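You operate a simulated robot arm through the tools that you are given. There is no shell and no other tool. Be economical: measure what you need, move in short steps, check, and stop when the job is done.

You run a simulated robot arm. Do the job below in one go: nothing can be reset, and whatever is moved stays where it is left.

TASK
Clamp the felt pack marked NOTES under the wedge.
Fine: pull the wedge back, set the pack lengthwise at the open end of the wedge clamp, push it in to the stop and push the wedge home; other packs stay.

It is judged by the outcome, as a careful person would: the job done as asked, and still so three seconds after it is handed in. It fails if anything else is knocked over, pushed out of place, dropped, spilled or broken.

THE ROBOT
A 7-joint arm with a two-finger parallel gripper, fixed in place. Base frame: the origin is at the foot of the arm, x ahead of it, y to its left, z up. Units: mm, degrees, N and s.
With the tool pointing down near the work surface it reaches from about 220 to 680 mm from the base axis. Its first joint turns from -66.0 to 66.0 degrees. Payload 2.4 kg.
Tool frame: the origin (TCP) lies between the finger pads and is the grasp point; the fingertips stand 30 mm ahead of it; z points along the fingers, y is the line along which they close. Largest opening 94 mm; finger width 28, thickness 10; the body of the gripper, 50 by 96 mm, starts 55 mm behind the TCP.
Orientation is that of the tool frame in the base frame, as [roll, pitch, yaw] about the fixed x, y, z axes, in that order (R = Rz(yaw) Ry(pitch) Rx(roll)). With the fingers straight down and closing along the base's y, the tool's x points along the base's -x, its y along +y and its z along -z.

THE INTERFACE
- The arm moves only by the tool play_rows. Its argument "series" is a list of rows, each an object (a shift or turn left out is 0, a gripper value left out holds the last) with "turn": the turn, a rotation vector about the tool's x, y, z in degrees, a list of three; "offset": the shift along the tool's x, y, z in mm, a list of three; "jaw": the closure, from 0 (fully open) to 1 (shut). In form: [{"turn": [wx, wy, wz], "offset": [dx, dy, dz], "jaw": jaw}, ...]. A call has 1 to 8 rows; each row is the pose to reach, as a shift and turn from the pose commanded when the call began, along the tool's axes at that moment. A row lasts 0.2 s, in which the tool goes at most 50 mm and 8.6 degrees; a call with a longer step from one row to the next is refused whole, and so is a gripper value outside its range. Where a pose cannot be reached the arm comes as near as it can. A force on the tool above 90 N (or 10 N above the force at the start of the call, whichever is more), or a blocked arm, ends the call early, and 0.2 s more pass. The fingers move at their own pace (about 153 mm/s each) and stop on an object; they squeeze with about 27 N. The grip force told is the motor's: it shows also when the fingers shut on nothing. Time passes only in rows, and 0.2 s behind the last, so rows that repeat a pose let the fingers close. It gives the time, the measured TCP pose, the force on the tool (base axes), the opening and the grip force at its end, in the units of the frame above (readings bear some noise).
- Cameras (640 x 400 px; columns grow to the right, rows downward): "scene" is fixed at [49, 484.6, 1442.5]; the picture's right is [-0.62, -0.79, 0.00], its down [-0.46, 0.36, -0.81] and it looks along [0.64, -0.50, -0.58] (base axes); focal length 309 px, centre (320, 200). "wrist" rides on the gripper at [76, 14, -102] in the tool frame; the picture's right is [-0.18, 0.98, 0.00], its down [-0.75, -0.14, -0.64] and it looks along [-0.63, -0.12, 0.77] (tool axes); focal length 243 px, centre (320, 200).
- camera(camera): a new picture of that camera. The clock stands still meanwhile.
- pixel_to_xyz(camera, pixels): for up to 12 pixels [column, row] of the newest picture of that camera ("zoom" is the newest enlarged one), the place [x, y, z] in the base frame of the surface seen there, good to about 2 mm. The clock stands still meanwhile.
- inspect(camera, box): a new picture of the part [left, top, right, bottom] of that camera's present view, enlarged. The clock stands still meanwhile.
- job_done(): hands the job in; it is judged then, once.

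Go step by step. Measure first, check grasps and placings, and put right what went wrong. The budget is 80 turns and 34 pictures, counting those below and the enlarged ones. Unless the task says otherwise, let go and move clear before handing in, and close with one line.

The tools are called after "Request:" as name(argument=value, ...) on one line, values as JSON. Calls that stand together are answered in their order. play_rows: Moves the arm, as the interface text tells. Its arguments: {"type":"object","properties":{"series":{"type":"array","items":{"type":"object","properties":{"turn":{"type":"array","items":{"type":"number"}},"offset":{"type":"array","items":{"type":"number"}},"jaw":{"type":"number"}}}}},"required":["series"]} The other tools are called the same way: camera (camera) takes a picture; pixel_to_xyz (camera, pixels) gives the place of the surface under pixels of a picture; inspect (camera, box) takes an enlarged picture of a part of a camera's view; job_done () hands the job in.

At the start:

```text
clock: 0.0
tool_pos: [310.4, -70.5, 1088.8]
orientation: [180.0, -0.1, -180.0]
ft_force: [-0.7, -0.4, -0.4]
opening: 94.0
finger_force: 0.0
```

scene: 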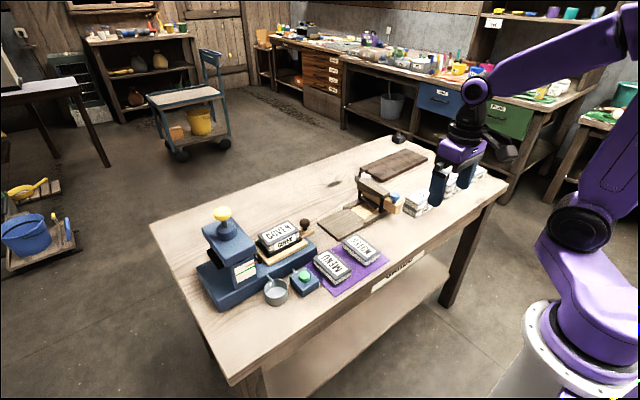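
wrist: 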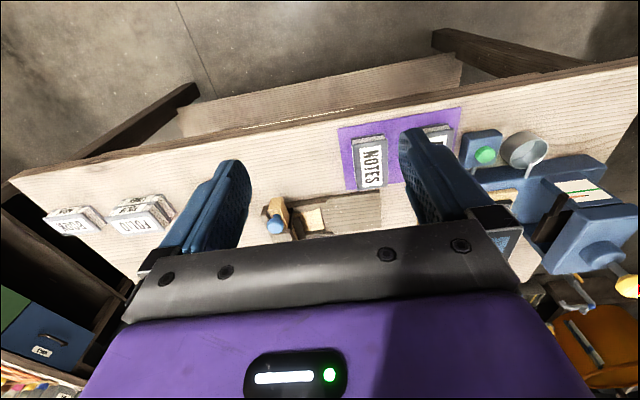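

The NOTES pack is on the purple mat at about scene (361,249), and the wedge clamp is near (365,205). I'll enlarge that area first.

Request:
inspect(camera="scene", box=[300, 140, 460, 300])

Request:
inspect(camera="wrist", box=[230, 90, 470, 250])

```text
2.50 times, centred on (380, 220) of scene
```

zoom: 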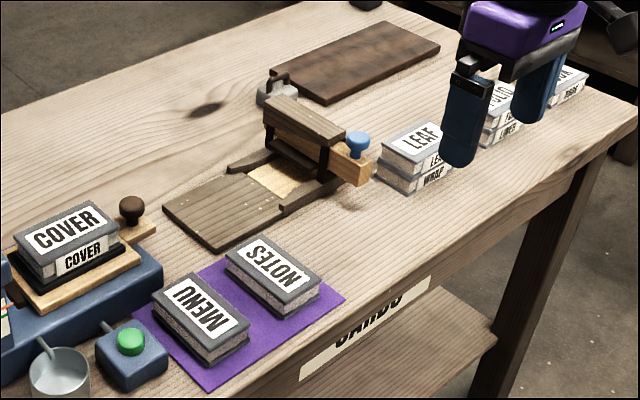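

```text
2.50 times, centred on (350, 170) of wrist
```

zoom: 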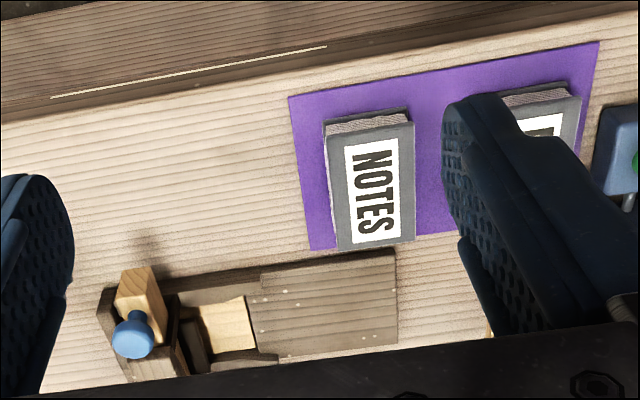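

The clamp's board runs along y with its open end toward +y. The wedge with the blue knob sits crosswise at the bridge. I'll measure points on the pack and the clamp.

Request:
pixel_to_xyz(camera="zoom", pixels=[[326, 124], [413, 124], [337, 249], [414, 242], [375, 190], [396, 250], [397, 340], [262, 270], [274, 355], [135, 338], [140, 290], [225, 320]])

Request:
inspect(camera="scene", box=[335, 160, 415, 220])

```text
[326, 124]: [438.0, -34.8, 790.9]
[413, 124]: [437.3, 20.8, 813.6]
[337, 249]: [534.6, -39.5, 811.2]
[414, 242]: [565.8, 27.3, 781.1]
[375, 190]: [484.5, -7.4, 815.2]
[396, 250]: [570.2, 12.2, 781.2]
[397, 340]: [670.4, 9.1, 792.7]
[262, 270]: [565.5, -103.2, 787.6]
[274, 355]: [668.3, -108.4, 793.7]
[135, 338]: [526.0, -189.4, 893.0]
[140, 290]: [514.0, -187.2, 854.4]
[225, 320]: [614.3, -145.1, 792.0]
```

```text
6.67 times, centred on (375, 190) of scene
```

zoom: 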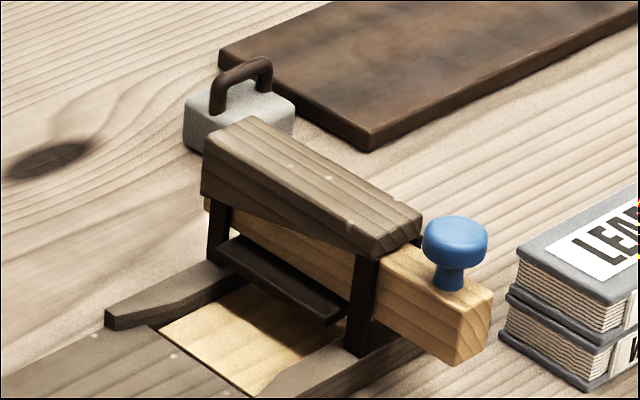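

Request:
pixel_to_xyz(camera="zoom", pixels=[[455, 238], [450, 275], [425, 290], [490, 300], [458, 345], [380, 300], [375, 245], [240, 255], [340, 315], [165, 325], [250, 390], [120, 318]])

Request:
pixel_to_xyz(camera="scene", pixels=[[341, 209], [354, 236], [371, 223], [384, 216], [366, 184], [393, 199], [401, 193], [375, 179], [372, 207], [368, 213], [345, 220], [388, 206]])

```text
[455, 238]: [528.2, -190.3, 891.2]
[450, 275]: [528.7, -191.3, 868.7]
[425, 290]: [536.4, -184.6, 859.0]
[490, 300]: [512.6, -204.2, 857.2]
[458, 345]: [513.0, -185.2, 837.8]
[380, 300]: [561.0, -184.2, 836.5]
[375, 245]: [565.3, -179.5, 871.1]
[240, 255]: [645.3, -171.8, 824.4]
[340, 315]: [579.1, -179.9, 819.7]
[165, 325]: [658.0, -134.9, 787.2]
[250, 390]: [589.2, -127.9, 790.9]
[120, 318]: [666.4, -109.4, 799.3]
```

```text
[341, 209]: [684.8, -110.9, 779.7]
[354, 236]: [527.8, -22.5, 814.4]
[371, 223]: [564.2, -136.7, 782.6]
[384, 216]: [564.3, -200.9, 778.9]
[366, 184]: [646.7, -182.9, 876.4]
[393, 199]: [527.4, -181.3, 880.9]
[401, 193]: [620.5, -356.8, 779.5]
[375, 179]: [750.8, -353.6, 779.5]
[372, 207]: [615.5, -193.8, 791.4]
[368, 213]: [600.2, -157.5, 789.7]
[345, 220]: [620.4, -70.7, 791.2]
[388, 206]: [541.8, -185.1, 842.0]
```

Now I'll move closer for a better look at the wedge and bridge.

Request:
play_rows(series=[{"offset": [-28, -22, 16]}, {"offset": [-56, -44, 32]}, {"offset": [-84, -66, 48]}, {"offset": [-112, -88, 64]}, {"offset": [-140, -110, 80], "jaw": 0.4}, {"offset": [-140, -110, 80]}])

Request:
camera(camera="wrist")

```text
clock: 1.4
tool_pos: [448.0, -182.7, 1009.0]
orientation: [180.0, 0.0, -179.9]
ft_force: [-1.1, 0.2, 0.6]
opening: 56.4
finger_force: 0.1
```

```text
28 pictures are left
```

wrist: 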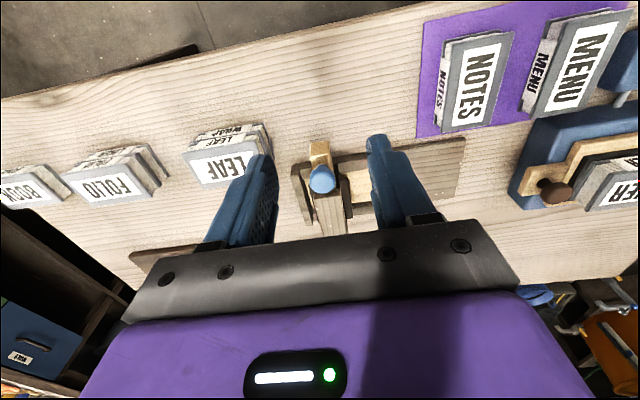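

Request:
inspect(camera="wrist", box=[240, 120, 400, 240])

Request:
pixel_to_xyz(camera="wrist", pixels=[[322, 178], [312, 178], [333, 178], [310, 145], [328, 145], [256, 126], [268, 150], [256, 150], [300, 165], [297, 190], [330, 215], [318, 150]])

```text
3.33 times, centred on (320, 180) of wrist
```

zoom: 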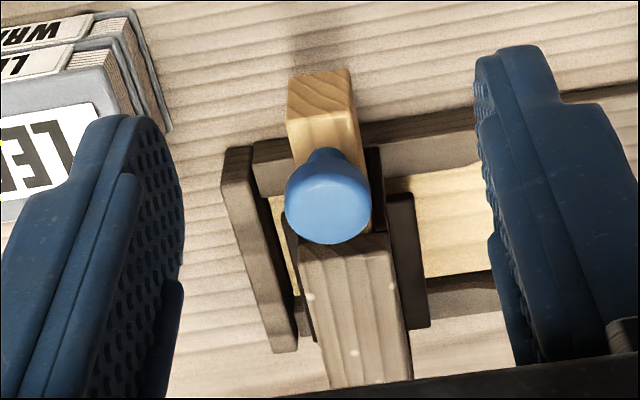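

```text
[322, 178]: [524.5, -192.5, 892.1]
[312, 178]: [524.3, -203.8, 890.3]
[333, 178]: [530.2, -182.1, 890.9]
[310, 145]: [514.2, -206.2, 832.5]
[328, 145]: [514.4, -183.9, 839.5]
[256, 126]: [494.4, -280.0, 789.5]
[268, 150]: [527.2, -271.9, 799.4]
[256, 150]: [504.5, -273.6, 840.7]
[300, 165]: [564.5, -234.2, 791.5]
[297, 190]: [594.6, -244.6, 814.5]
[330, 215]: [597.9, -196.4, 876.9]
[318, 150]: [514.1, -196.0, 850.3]
```

The knob is centred near (525,-193,892) and the stop plate is at y≈-235. I'll lower straddling the knob, keeping clear of the LEAF stack (edge at y≈-272).

Request:
play_rows(series=[{"offset": [-40, -6, 0]}, {"offset": [-75.5, -11, 10]}, {"offset": [-75.5, -11, 50]}, {"offset": [-75.5, -11, 90]}, {"offset": [-75.5, -11, 115]}, {"offset": [-75.5, -11, 129]}, {"offset": [-75.5, -11, 129]}])

Request:
camera(camera="wrist")

```text
clock: 3.0
tool_pos: [525.6, -190.0, 880.4]
orientation: [180.0, 0.0, -179.9]
ft_force: [0.9, 0.3, -0.3]
opening: 56.3
finger_force: 0.0
```

```text
26 pictures are left
```

wrist: 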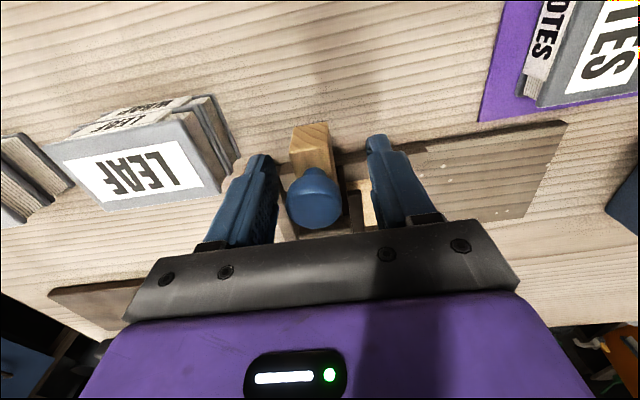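

The knob at (314,197) sits between the fingers, about 2–3 mm off centre. I'll correct that and close.

Request:
play_rows(series=[{"offset": [0, -2.7, 0]}, {"offset": [0, -2.7, 0], "jaw": 0.6}, {"offset": [0, -2.7, 0], "jaw": 0.85}, {"offset": [0, -2.7, 0], "jaw": 0.85}])

```text
clock: 4.0
tool_pos: [526.1, -194.6, 881.5]
orientation: [179.9, 0.0, 179.9]
ft_force: [0.9, -7.9, -3.3]
opening: 32.2
finger_force: 44.9
```

Request:
inspect(camera="wrist", box=[220, 110, 420, 240])

Request:
inspect(camera="scene", box=[335, 150, 435, 230])

```text
3.08 times, centred on (320, 175) of wrist
```

zoom: 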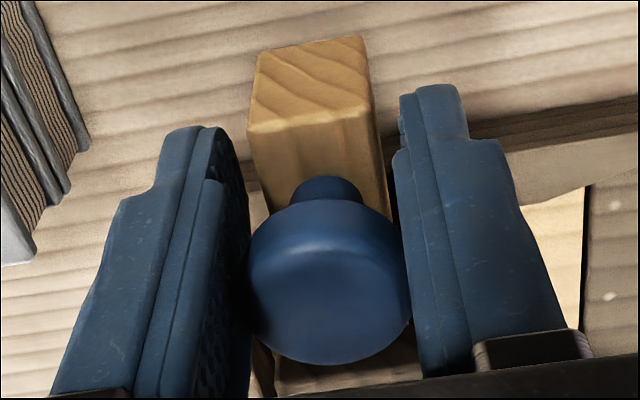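

```text
5.00 times, centred on (385, 190) of scene
```

zoom: 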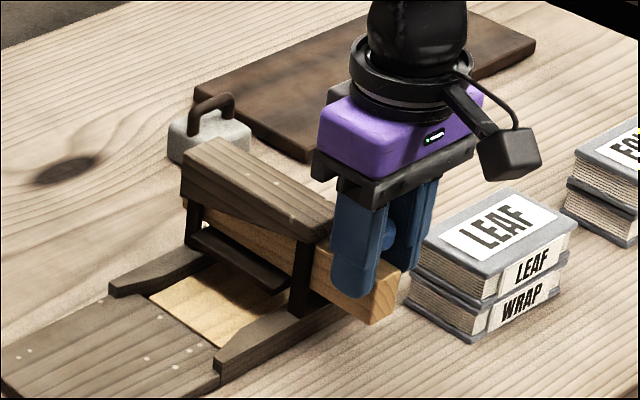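

The fingers hold the knob. I'll pull back gently toward -x.

Request:
play_rows(series=[{"offset": [5, 0, 0]}, {"offset": [10, 0, 0]}, {"offset": [15, 0, 0]}, {"offset": [20, 0, 0]}])

Request:
inspect(camera="scene", box=[335, 150, 435, 230])

```text
clock: 5.0
tool_pos: [510.2, -194.0, 882.9]
orientation: [-179.9, 0.7, -180.0]
ft_force: [7.8, -7.6, 35.5]
opening: 32.5
finger_force: 44.8
```

```text
5.00 times, centred on (385, 190) of scene
```

zoom: 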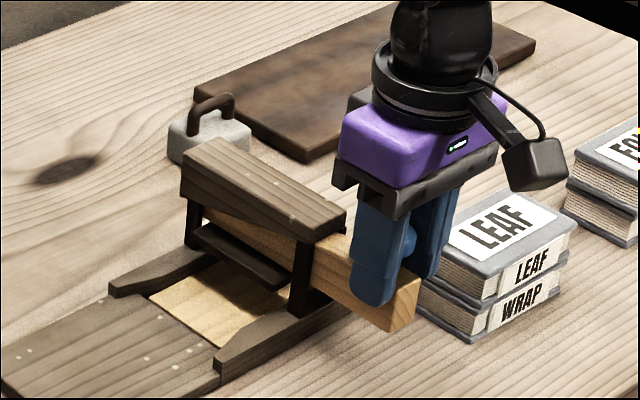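

The wedge slides, but there's 35 N upward, so it seems to climb as it comes back. I'll relieve that vertically and keep pulling.

Request:
play_rows(series=[{"offset": [0, 0, -2]}, {"offset": [0, 0, -3]}])

```text
clock: 5.6
tool_pos: [507.3, -194.6, 884.5]
orientation: [180.0, 0.1, 179.9]
ft_force: [5.0, -9.4, 14.3]
opening: 32.3
finger_force: 45.0
```

Request:
play_rows(series=[{"offset": [5, 0, -2]}, {"offset": [10, 0, -3.2]}, {"offset": [15, 0, -4.4]}, {"offset": [20, 0, -5.5]}, {"offset": [20, 0, -5.5]}])

Request:
inspect(camera="scene", box=[335, 150, 435, 230])

```text
clock: 6.8
tool_pos: [485.4, -194.1, 888.2]
orientation: [179.9, -0.3, 179.9]
ft_force: [-2.9, -22.2, -21.4]
opening: 32.3
finger_force: 45.3
```

```text
5.00 times, centred on (385, 190) of scene
```

zoom: 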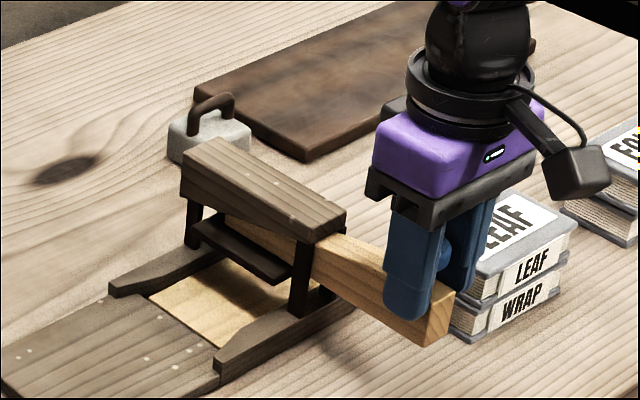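

Request:
pixel_to_xyz(camera="zoom", pixels=[[195, 236], [197, 228], [280, 282], [275, 285], [240, 250], [245, 262], [230, 225], [265, 245], [310, 268]])

Request:
inspect(camera="scene", box=[365, 170, 405, 215])

```text
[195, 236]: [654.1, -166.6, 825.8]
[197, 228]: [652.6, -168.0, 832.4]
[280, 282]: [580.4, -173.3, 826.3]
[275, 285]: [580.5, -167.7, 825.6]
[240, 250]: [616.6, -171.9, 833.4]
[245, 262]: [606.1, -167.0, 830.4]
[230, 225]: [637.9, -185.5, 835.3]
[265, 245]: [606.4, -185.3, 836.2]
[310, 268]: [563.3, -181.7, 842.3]
```

```text
8.89 times, centred on (385, 192) of scene
```

zoom: 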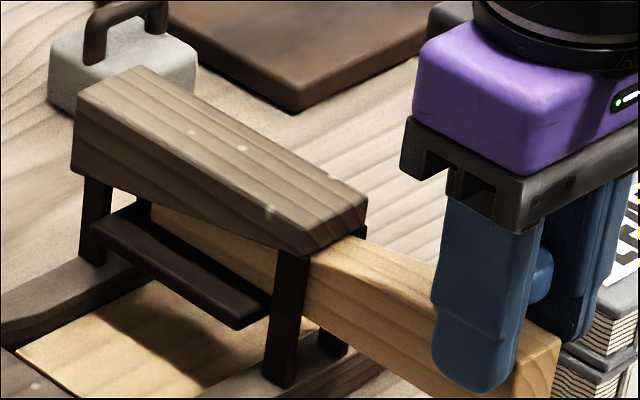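

The presser has risen to about z 826 underneath and the pack top will be about 825, so there's hardly any clearance. I'll pull a bit further, with less lift.

Request:
play_rows(series=[{"offset": [4, 0, 0.8]}, {"offset": [8, 0, 0.5]}, {"offset": [12, 0, 0.2]}, {"offset": [15, 0, 0]}, {"offset": [15, 0, 0]}])

Request:
inspect(camera="scene", box=[355, 160, 425, 215])

```text
clock: 8.0
tool_pos: [477.6, -195.5, 889.7]
orientation: [-179.6, 1.1, -179.7]
ft_force: [40.1, -18.7, -38.3]
opening: 32.4
finger_force: 44.9
```

```text
7.27 times, centred on (390, 188) of scene
```

zoom: 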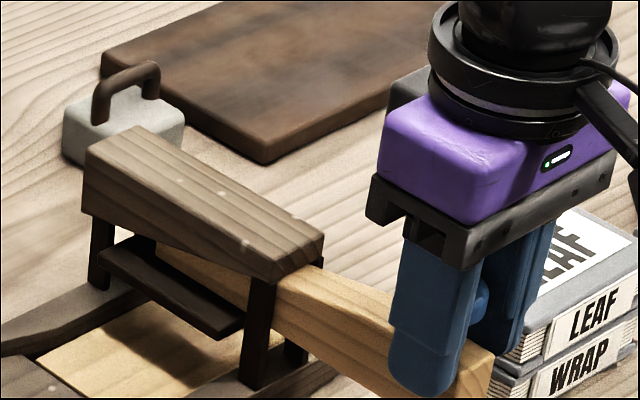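

40 N now resists at x≈478, so the wedge is at its travel limit after about 48 mm. I'll relax the load and release.

Request:
play_rows(series=[{"offset": [-4, 0.5, 1]}, {"offset": [-6, 1, 2]}, {"offset": [-6, 1, 2]}])

```text
clock: 8.8
tool_pos: [478.8, -194.7, 891.1]
orientation: [-179.8, 0.6, 179.9]
ft_force: [7.6, -8.9, 40.6]
opening: 32.3
finger_force: 45.0
```

Request:
play_rows(series=[{"offset": [0, 0, -1]}, {"offset": [0, 0, -1.2]}])

```text
clock: 9.4
tool_pos: [478.7, -194.4, 890.3]
orientation: [-179.8, 0.3, -180.0]
ft_force: [6.3, -8.9, 28.5]
opening: 32.3
finger_force: 45.3
```

Request:
play_rows(series=[{"offset": [0, 0, -1.5]}, {"offset": [0, 0, -2]}, {"offset": [0, 0, -2], "jaw": 0.5}, {"offset": [0, 0, -2], "jaw": 0.4}, {"offset": [0, 0, -20]}, {"offset": [0, 0, -60]}, {"offset": [0, 0, -100]}])

Request:
camera(camera="wrist")

Request:
inspect(camera="scene", box=[335, 150, 435, 230])

```text
clock: 11.0
tool_pos: [474.9, -193.1, 988.3]
orientation: [180.0, 0.1, 180.0]
ft_force: [0.1, 0.0, -0.2]
opening: 56.1
finger_force: 0.1
```

```text
19 pictures are left
```

wrist: 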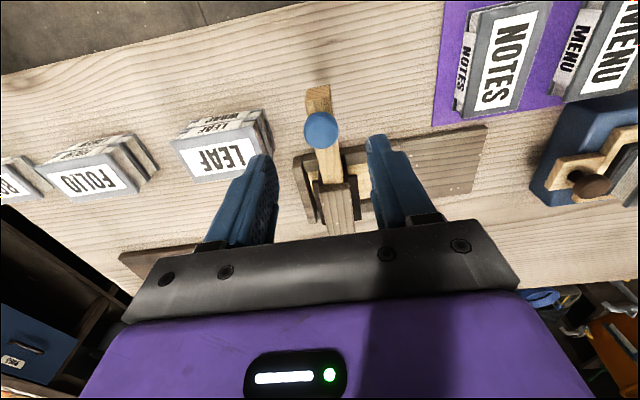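

```text
5.00 times, centred on (385, 190) of scene
```

zoom: 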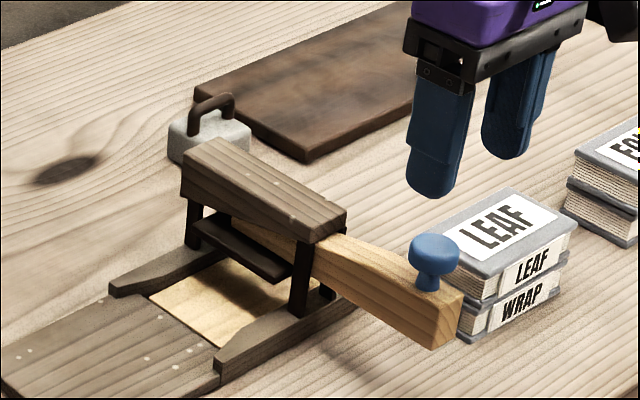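

The wedge stays back with the presser raised. Now I'll measure the pack corners, the rails and the presser.

Request:
pixel_to_xyz(camera="zoom", pixels=[[115, 290], [205, 257], [220, 355], [300, 315], [160, 297], [222, 342], [300, 290], [198, 238], [275, 284], [225, 300], [112, 298], [217, 365]])

Request:
pixel_to_xyz(camera="wrist", pixels=[[483, 15], [549, 4], [466, 115], [512, 111], [493, 60], [486, 127], [474, 190], [320, 130], [557, 97], [561, 60], [531, 60], [478, 60]])

```text
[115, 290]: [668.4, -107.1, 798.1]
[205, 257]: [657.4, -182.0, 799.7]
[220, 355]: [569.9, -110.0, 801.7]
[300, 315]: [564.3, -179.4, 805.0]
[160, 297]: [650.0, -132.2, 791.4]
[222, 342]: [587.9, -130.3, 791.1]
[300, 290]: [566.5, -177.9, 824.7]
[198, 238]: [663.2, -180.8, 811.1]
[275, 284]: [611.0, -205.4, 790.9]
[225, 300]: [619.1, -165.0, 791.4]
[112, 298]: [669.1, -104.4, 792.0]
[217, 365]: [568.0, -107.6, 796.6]
```

```text
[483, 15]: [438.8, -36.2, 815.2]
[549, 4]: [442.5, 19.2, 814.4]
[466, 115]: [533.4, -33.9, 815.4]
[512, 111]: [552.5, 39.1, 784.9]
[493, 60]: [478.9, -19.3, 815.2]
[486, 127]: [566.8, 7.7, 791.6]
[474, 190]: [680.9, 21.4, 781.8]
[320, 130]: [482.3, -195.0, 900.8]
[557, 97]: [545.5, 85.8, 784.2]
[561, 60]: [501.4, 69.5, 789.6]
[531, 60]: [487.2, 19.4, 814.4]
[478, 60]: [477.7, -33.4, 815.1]
```

NOTES centre is about (487,-8) with its top at 815. It's 54 wide in y and 96 long in x. The bed centreline is x≈619 with the surface at z≈791. I'll move above the pack.

Request:
play_rows(series=[{"offset": [-3, 46, 0]}, {"offset": [-6, 93, 0]}, {"offset": [-9, 140, 20], "jaw": 0.2}, {"offset": [-12, 186, 50]}, {"offset": [-12, 186, 90]}, {"offset": [-12, 186, 90]}])

Request:
camera(camera="wrist")

```text
refused: row 3 steps farther than a row can; nothing moved
```

```text
17 pictures are left
```

wrist: 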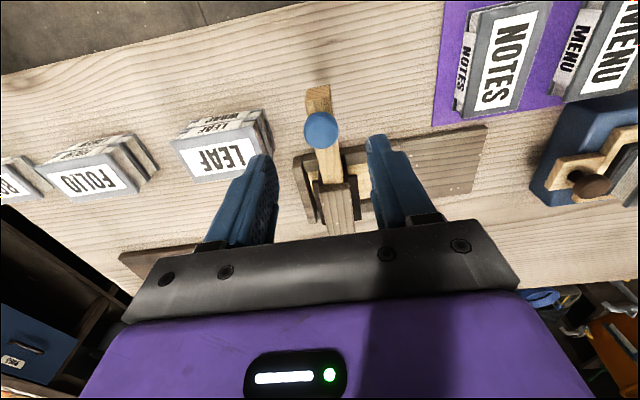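

One step was too long, so the call was refused. I'll resend it with smaller steps.

Request:
play_rows(series=[{"offset": [-3, 40, 0]}, {"offset": [-6, 80, 0]}, {"offset": [-9, 120, 10], "jaw": 0.2}, {"offset": [-12, 155, 30]}, {"offset": [-12, 186, 60]}, {"offset": [-12, 186, 90]}, {"offset": [-12, 186, 90]}])

Request:
camera(camera="wrist")

```text
clock: 12.6
tool_pos: [489.2, -8.5, 895.9]
orientation: [180.0, -0.1, 180.0]
ft_force: [0.2, 0.6, 0.4]
opening: 75.0
finger_force: 0.1
```

```text
16 pictures are left
```

wrist: 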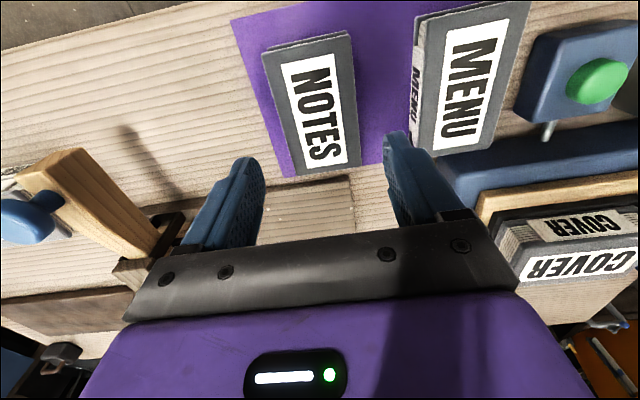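

Request:
pixel_to_xyz(camera="wrist", pixels=[[264, 52], [349, 34], [284, 170], [357, 165], [313, 110], [276, 110], [355, 110], [414, 122], [412, 90], [420, 20], [389, 180], [345, 178]])

```text
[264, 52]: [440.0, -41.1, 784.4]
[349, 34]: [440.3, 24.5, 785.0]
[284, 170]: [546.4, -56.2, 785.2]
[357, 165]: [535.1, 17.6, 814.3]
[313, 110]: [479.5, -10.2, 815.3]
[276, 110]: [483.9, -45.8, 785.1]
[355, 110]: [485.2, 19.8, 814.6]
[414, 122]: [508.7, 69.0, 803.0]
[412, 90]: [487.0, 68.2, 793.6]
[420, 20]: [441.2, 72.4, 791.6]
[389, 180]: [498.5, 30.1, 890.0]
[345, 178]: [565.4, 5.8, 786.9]
```

MENU's near edge is at y≈68, so there's room for the fingers. I'll descend and grip.

Request:
play_rows(series=[{"offset": [0, 0, 35]}, {"offset": [0, 0, 60]}, {"offset": [0, 0, 78]}, {"offset": [0, 0, 78]}, {"offset": [0, 0, 78], "jaw": 0.45}, {"offset": [0, 0, 78], "jaw": 0.6}, {"offset": [0, 0, 78], "jaw": 0.6}])

```text
clock: 14.2
tool_pos: [489.3, -8.1, 819.8]
orientation: [-179.9, 0.1, -180.0]
ft_force: [0.0, 0.6, 0.5]
opening: 59.5
finger_force: 26.8
```

Gripped at 59.5 mm. I'll lift, then begin the turn.

Request:
play_rows(series=[{"offset": [0, 0, -20]}, {"offset": [0, 0, -60]}, {"offset": [0, 0, -100]}, {"offset": [0, 0, -120]}, {"offset": [0, 0, -120], "turn": [0, 0, 8]}, {"offset": [0, 0, -120], "turn": [0, 0, 16]}, {"offset": [0, 0, -120], "turn": [0, 0, 24]}, {"offset": [0, 0, -120], "turn": [0, 0, 30]}])

Request:
camera(camera="wrist")

```text
clock: 16.0
tool_pos: [487.4, -5.6, 939.7]
orientation: [-180.0, 0.0, 149.9]
ft_force: [-0.2, 0.0, -1.1]
opening: 59.2
finger_force: 26.5
```

```text
15 pictures are left
```

wrist: 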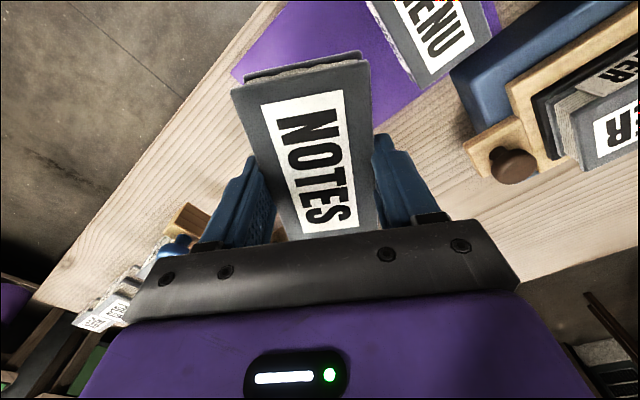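

The pack is held squarely. I'll continue to 90°.

Request:
play_rows(series=[{"turn": [0, 0, 8]}, {"turn": [0, 0, 16]}, {"turn": [0, 0, 24]}, {"turn": [0, 0, 32]}, {"turn": [0, 0, 40]}, {"turn": [0, 0, 48]}, {"turn": [0, 0, 56]}, {"turn": [0, 0, 60]}])

```text
clock: 17.8
tool_pos: [489.7, -7.8, 939.7]
orientation: [-180.0, 0.0, 89.8]
ft_force: [0.4, -1.1, -1.8]
opening: 59.6
finger_force: 27.0
```

Request:
play_rows(series=[{"offset": [-10, 33, 0]}, {"offset": [-20, 66, 0]}, {"offset": [-30, 100, 0]}, {"offset": [-37, 130, 0]}, {"offset": [-37, 130, 30]}, {"offset": [-37, 130, 60]}, {"offset": [-37, 130, 85]}, {"offset": [-37, 130, 85]}])

Request:
camera(camera="wrist")

Request:
inspect(camera="scene", box=[300, 140, 430, 250])

```text
clock: 19.6
tool_pos: [618.9, -44.9, 856.1]
orientation: [180.0, 0.0, 90.0]
ft_force: [0.4, 0.0, -1.2]
opening: 59.2
finger_force: 26.8
```

```text
14 pictures are left
```

wrist: 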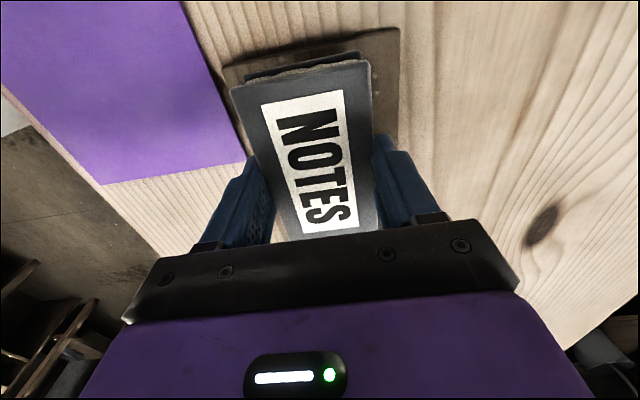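

```text
3.64 times, centred on (365, 195) of scene
```

zoom: 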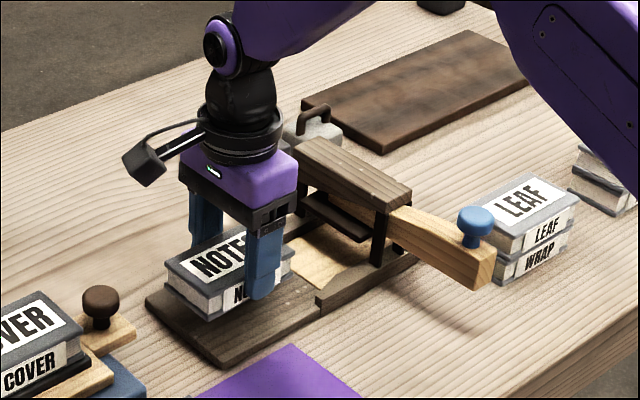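

The pack is aligned above the front board. I'll lower it to contact.

Request:
play_rows(series=[{"offset": [0, 0, 12]}, {"offset": [0, 0, 20]}, {"offset": [0, 0, 24]}, {"offset": [0, 0, 26]}, {"offset": [0, 0, 26]}])

```text
clock: 20.8
tool_pos: [617.2, -44.1, 828.5]
orientation: [-180.0, 0.0, 90.0]
ft_force: [0.3, 0.3, -1.1]
opening: 59.4
finger_force: 26.6
```

Request:
play_rows(series=[{"offset": [0, 0, 1]}, {"offset": [0, 0, 2]}, {"offset": [0, 0, 2]}])

```text
clock: 21.6
tool_pos: [617.8, -45.1, 827.8]
orientation: [-180.0, 0.0, 90.0]
ft_force: [-9.5, 0.5, 18.7]
opening: 59.5
finger_force: 27.2
```

In contact. I'll release, lift, and move behind the pack (+y side) with the fingers narrowed for a two-point push.

Request:
play_rows(series=[{"offset": [0, 0, -1], "jaw": 0.2}, {"offset": [0, 0, -1], "jaw": 0.2}, {"offset": [0, 0, -40]}, {"offset": [0, 0, -70]}, {"offset": [40, 0, -70], "jaw": 0.75}, {"offset": [78, 1, -70]}, {"offset": [78, 1, -70]}])

Request:
camera(camera="wrist")

Request:
inspect(camera="scene", box=[300, 140, 430, 250])

```text
clock: 23.2
tool_pos: [619.5, 32.4, 898.7]
orientation: [-180.0, 0.0, 90.1]
ft_force: [-0.3, 0.0, 0.2]
opening: 23.5
finger_force: 0.0
```

```text
12 pictures are left
```

wrist: 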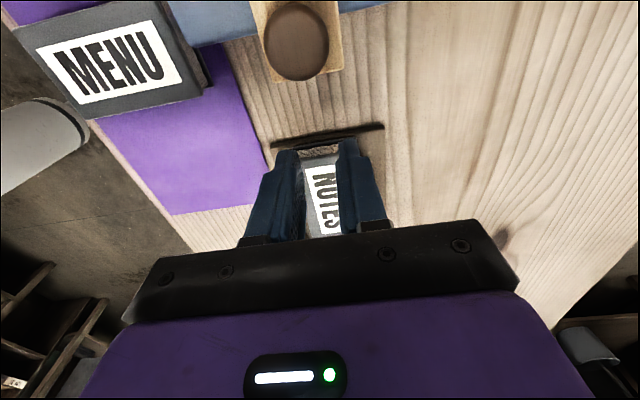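

```text
3.64 times, centred on (365, 195) of scene
```

zoom: 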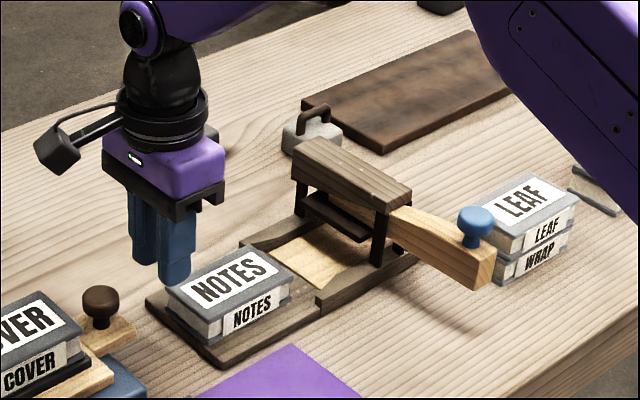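

Request:
pixel_to_xyz(camera="zoom", pixels=[[167, 290], [222, 318], [295, 270], [243, 247], [240, 285], [210, 340], [100, 300], [150, 335], [320, 205], [345, 235]])

```text
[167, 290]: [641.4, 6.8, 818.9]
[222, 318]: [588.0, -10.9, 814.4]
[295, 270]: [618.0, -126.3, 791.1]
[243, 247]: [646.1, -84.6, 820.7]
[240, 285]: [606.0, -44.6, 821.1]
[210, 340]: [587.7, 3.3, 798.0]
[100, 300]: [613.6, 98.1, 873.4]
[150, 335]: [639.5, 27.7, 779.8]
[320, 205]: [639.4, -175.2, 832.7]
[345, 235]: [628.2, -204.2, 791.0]
```

The brown knob at (614,98,873) is close to the camera side, so I'll stay at y≈27. I'll lower behind the pack, whose rear is at y≈5.

Request:
play_rows(series=[{"offset": [-4, 0, 20]}, {"offset": [-4, 0, 45]}, {"offset": [-4, 0, 65]}, {"offset": [-4, 0, 71]}, {"offset": [-4, 0, 71]}])

Request:
camera(camera="wrist")

```text
clock: 24.4
tool_pos: [619.9, 28.5, 825.9]
orientation: [-180.0, -0.1, 89.9]
ft_force: [0.6, -0.2, 0.1]
opening: 23.2
finger_force: 0.0
```

```text
10 pictures are left
```

wrist: 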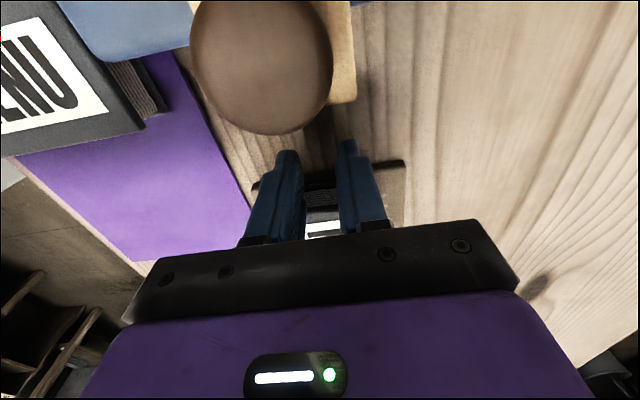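

The fingers are behind the pack and clear of the brown knob. I'll push toward -y in small steps, first stage.

Request:
play_rows(series=[{"offset": [-8, -1, 0]}, {"offset": [-18, -1, 0]}, {"offset": [-28, -1, 0]}, {"offset": [-38, -1, 0]}, {"offset": [-48, -1, 0]}, {"offset": [-58, -1, 0]}, {"offset": [-68, -1, 0]}, {"offset": [-76, -1, 0]}])

Request:
inspect(camera="scene", box=[300, 140, 430, 250])

```text
clock: 26.2
tool_pos: [618.2, -47.6, 825.1]
orientation: [180.0, 0.0, 90.1]
ft_force: [-0.4, 0.3, -1.0]
opening: 23.4
finger_force: 0.0
```

```text
3.64 times, centred on (365, 195) of scene
```

zoom: 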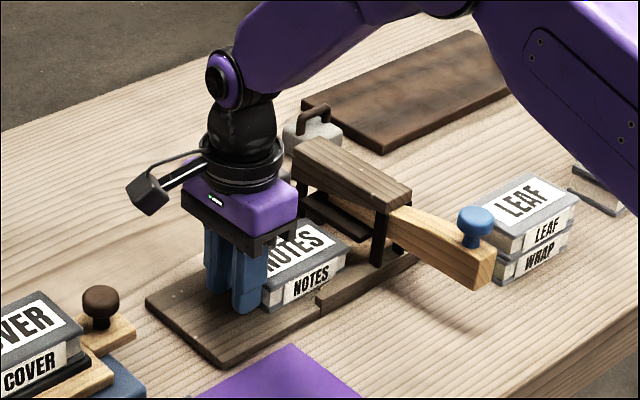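

It's moving straight. Now the second stage, toward the stop.

Request:
play_rows(series=[{"offset": [-10, 0, 0]}, {"offset": [-20, 0, 0]}, {"offset": [-29, 0, 0]}, {"offset": [-38, 0, 0]}, {"offset": [-46, 0, 0]}, {"offset": [-54, 0, 0]}, {"offset": [-60, 0, 0]}, {"offset": [-66, 0, 0]}])

Request:
inspect(camera="scene", box=[320, 140, 430, 240])

```text
clock: 28.0
tool_pos: [619.6, -112.2, 825.7]
orientation: [180.0, 0.0, 90.0]
ft_force: [-0.6, 1.2, -0.4]
opening: 23.5
finger_force: 0.1
```

```text
4.00 times, centred on (375, 190) of scene
```

zoom: 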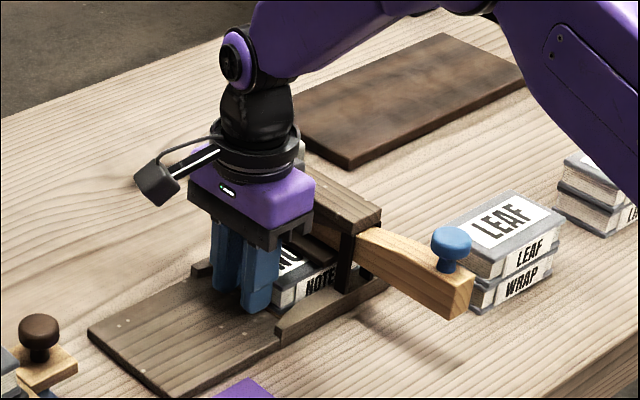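

Request:
play_rows(series=[{"offset": [-3, 0, 0]}, {"offset": [-5, 0, 0]}, {"offset": [-7, 0, 0]}, {"offset": [-9, 0, 0]}])

```text
clock: 29.0
tool_pos: [618.8, -120.9, 827.3]
orientation: [-179.9, 0.1, 90.0]
ft_force: [0.6, 0.4, -0.2]
opening: 23.4
finger_force: 0.0
```

Request:
play_rows(series=[{"offset": [-1.5, 0, 0]}, {"offset": [-3, 0, 0]}, {"offset": [-4.5, 0, 0]}])

```text
clock: 29.8
tool_pos: [618.3, -121.7, 826.7]
orientation: [-179.9, -0.1, 90.2]
ft_force: [0.7, 14.3, -0.2]
opening: 23.5
finger_force: 0.0
```

It stopped at y≈-122 with 14 N, which matches the expected stop. One firmer nudge to confirm, then back out and look.

Request:
play_rows(series=[{"offset": [-1.5, 0, 0]}, {"offset": [-1.5, 0, 0]}])

Request:
play_rows(series=[{"offset": [10, 0, 0]}, {"offset": [40, 0, 0]}, {"offset": [60, 0, -30]}, {"offset": [60, 0, -75]}, {"offset": [60, 0, -120]}, {"offset": [60, -40, -140]}, {"offset": [60, -85, -140]}])

Request:
inspect(camera="scene", box=[330, 150, 420, 230])

```text
clock: 30.4
tool_pos: [618.6, -121.6, 827.5]
orientation: [-179.9, -0.1, 90.3]
ft_force: [-4.8, 24.5, 7.8]
opening: 23.6
finger_force: 0.2
```

```text
clock: 32.0
tool_pos: [533.6, -69.6, 967.6]
orientation: [179.9, 0.0, 90.0]
ft_force: [-0.7, -0.2, 0.4]
opening: 23.6
finger_force: 0.0
```

```text
5.00 times, centred on (375, 190) of scene
```

zoom: 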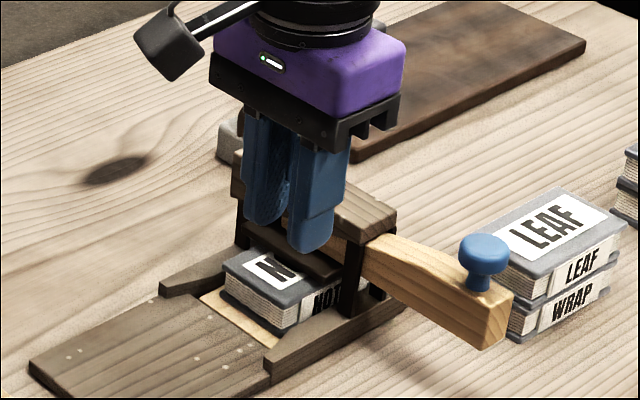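

NOTES sits straight in the channel under the presser. Next I'll measure the wedge's end face and knob for the push home.

Request:
pixel_to_xyz(camera="zoom", pixels=[[515, 293], [483, 348], [482, 320], [500, 300], [485, 240], [465, 272], [505, 335], [295, 308], [225, 270], [250, 254]])

```text
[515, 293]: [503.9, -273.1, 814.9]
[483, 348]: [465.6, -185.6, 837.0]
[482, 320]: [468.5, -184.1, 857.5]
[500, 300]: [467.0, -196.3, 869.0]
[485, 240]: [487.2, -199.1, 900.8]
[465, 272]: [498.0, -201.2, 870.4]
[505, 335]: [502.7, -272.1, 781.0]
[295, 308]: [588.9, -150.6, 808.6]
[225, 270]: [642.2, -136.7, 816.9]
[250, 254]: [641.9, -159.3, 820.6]
```

The end face is at x≈466, y -206..-184, z 837–869. I'll go behind it with the fingers shut.

Request:
play_rows(series=[{"offset": [-20, -40, 0], "jaw": 1}, {"offset": [-55, -70, 0]}, {"offset": [-90, -95, 0]}, {"offset": [-125, -95, 10]}, {"offset": [-125, -95, 45]}, {"offset": [-125, -95, 80]}, {"offset": [-125, -95, 105]}, {"offset": [-125, -95, 105]}])

Request:
inspect(camera="scene", box=[330, 150, 440, 240])

```text
clock: 33.8
tool_pos: [438.3, -191.6, 858.9]
orientation: [179.9, 0.0, 90.0]
ft_force: [0.0, 0.3, 0.5]
opening: 0.0
finger_force: 26.9
```

```text
4.44 times, centred on (385, 195) of scene
```

zoom: 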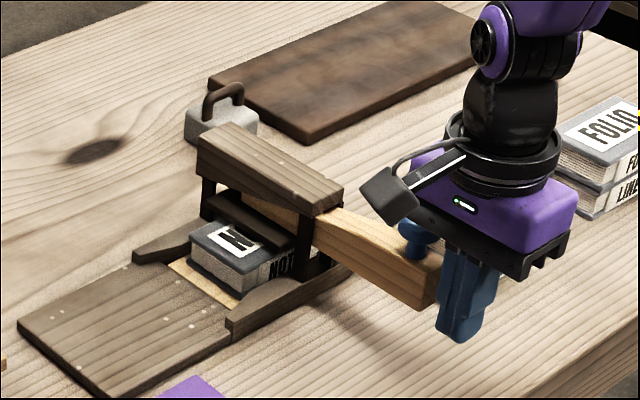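

Request:
play_rows(series=[{"offset": [-2, 10, -1]}, {"offset": [-2, 17, -1]}, {"offset": [-2, 23, -1]}, {"offset": [-2, 29, -1]}, {"offset": [-2, 35, -1]}, {"offset": [-2, 41, -1]}, {"offset": [-2, 46, -1]}])

```text
clock: 35.4
tool_pos: [485.7, -194.6, 861.1]
orientation: [-179.9, 0.0, 90.1]
ft_force: [-2.7, -1.4, -1.2]
opening: 0.0
finger_force: 27.0
```

Request:
play_rows(series=[{"offset": [0, 3, 0]}, {"offset": [0, 6, 0]}, {"offset": [0, 9, 0]}, {"offset": [0, 11, 0]}, {"offset": [0, 13, 0]}])

Request:
inspect(camera="scene", box=[330, 150, 440, 240])

```text
clock: 36.6
tool_pos: [498.0, -193.3, 862.1]
orientation: [179.8, 0.1, 90.1]
ft_force: [-0.5, 0.2, -0.1]
opening: 0.0
finger_force: 27.1
```

```text
4.44 times, centred on (385, 195) of scene
```

zoom: 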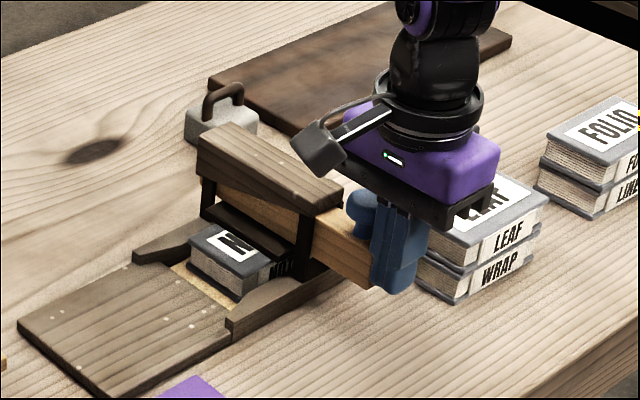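

The wedge end is at x≈509 with no resistance yet. I'll continue in small steps.

Request:
play_rows(series=[{"offset": [0, 2, 0]}, {"offset": [0, 4, 0]}, {"offset": [0, 6, 0]}])

```text
clock: 37.4
tool_pos: [503.4, -194.0, 862.3]
orientation: [-179.9, 0.0, 90.2]
ft_force: [-4.4, 3.7, 1.1]
opening: 0.1
finger_force: 26.9
```

Request:
play_rows(series=[{"offset": [0, 2, 0]}, {"offset": [0, 4, 0]}, {"offset": [0, 4, 0]}])

```text
clock: 38.2
tool_pos: [506.1, -194.0, 862.4]
orientation: [-179.6, -0.2, 90.0]
ft_force: [-15.7, 8.8, 4.6]
opening: 0.2
finger_force: 27.6
```

Request:
play_rows(series=[{"offset": [0, 2, 0]}, {"offset": [0, 4, 0]}, {"offset": [0, 4, 0]}])

Request:
inspect(camera="scene", box=[340, 155, 420, 225])

```text
clock: 39.0
tool_pos: [506.0, -194.3, 860.7]
orientation: [-179.2, -0.4, 90.0]
ft_force: [-36.6, 5.9, 16.3]
opening: 0.0
finger_force: 27.4
```

```text
5.71 times, centred on (380, 190) of scene
```

zoom: 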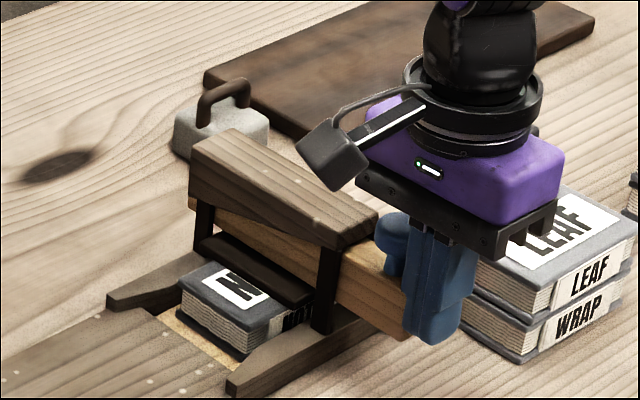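

The wedge has stalled at TCP x≈506 with 37 N and the presser is down on the pack. I'll give it one firmer push to seat it.

Request:
play_rows(series=[{"offset": [0, 2, 0]}, {"offset": [0, 4, 0]}, {"offset": [0, 4, 0]}])

```text
clock: 39.8
tool_pos: [506.2, -193.4, 861.3]
orientation: [-178.6, -0.5, 89.7]
ft_force: [-57.1, -3.4, 28.5]
opening: 0.0
finger_force: 27.6
```

It's firmly seated: 57 N with no further travel. I'll back off and move clear.

Request:
play_rows(series=[{"offset": [0, -12, 0]}, {"offset": [0, -35, 0]}, {"offset": [0, -70, 0]}, {"offset": [0, -80, -40]}, {"offset": [0, -80, -85]}, {"offset": [0, -100, -125]}, {"offset": [0, -130, -160]}])

Request:
inspect(camera="scene", box=[340, 155, 420, 225])

Request:
camera(camera="scene")

```text
clock: 41.4
tool_pos: [386.4, -191.0, 1022.8]
orientation: [179.9, -0.1, 90.0]
ft_force: [0.2, 0.5, -0.6]
opening: 0.2
finger_force: 26.9
```

```text
5.71 times, centred on (380, 190) of scene
```

zoom: 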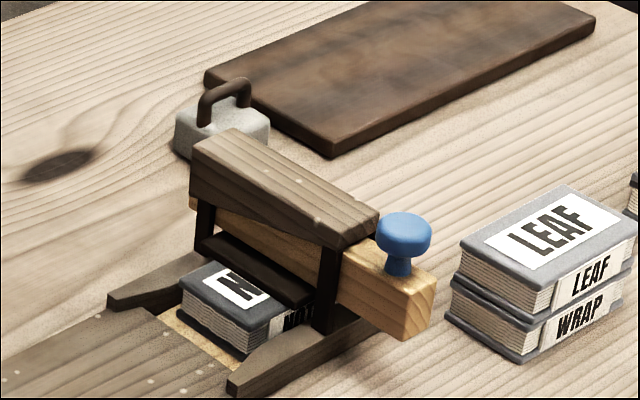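

```text
2 pictures are left
```

scene: 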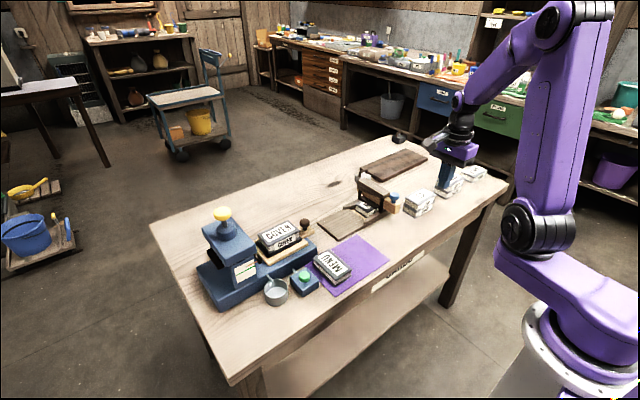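

The wedge is home, and nothing else has moved. I'll check the presser and pack position once more.

Request:
pixel_to_xyz(camera="zoom", pixels=[[184, 284], [244, 322], [248, 350], [285, 300], [212, 262], [432, 285], [403, 235], [205, 250]])

```text
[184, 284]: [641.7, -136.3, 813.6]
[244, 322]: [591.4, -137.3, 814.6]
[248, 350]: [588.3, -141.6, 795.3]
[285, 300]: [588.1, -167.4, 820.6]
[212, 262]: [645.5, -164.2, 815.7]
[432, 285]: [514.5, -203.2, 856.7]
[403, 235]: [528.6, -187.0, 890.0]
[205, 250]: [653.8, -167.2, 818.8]
```

The pack is square in the channel with its rear at y≈-137, so it reaches the stop. The wedge end is at x≈514, about where it started, and the presser rests on the pack. I'm handing the job in.

Request:
job_done()

```text
The job is handed in.
```

The NOTES pack is clamped in the wedge clamp: it is pushed in to the stop, the wedge is home, and the other packs are where they were.
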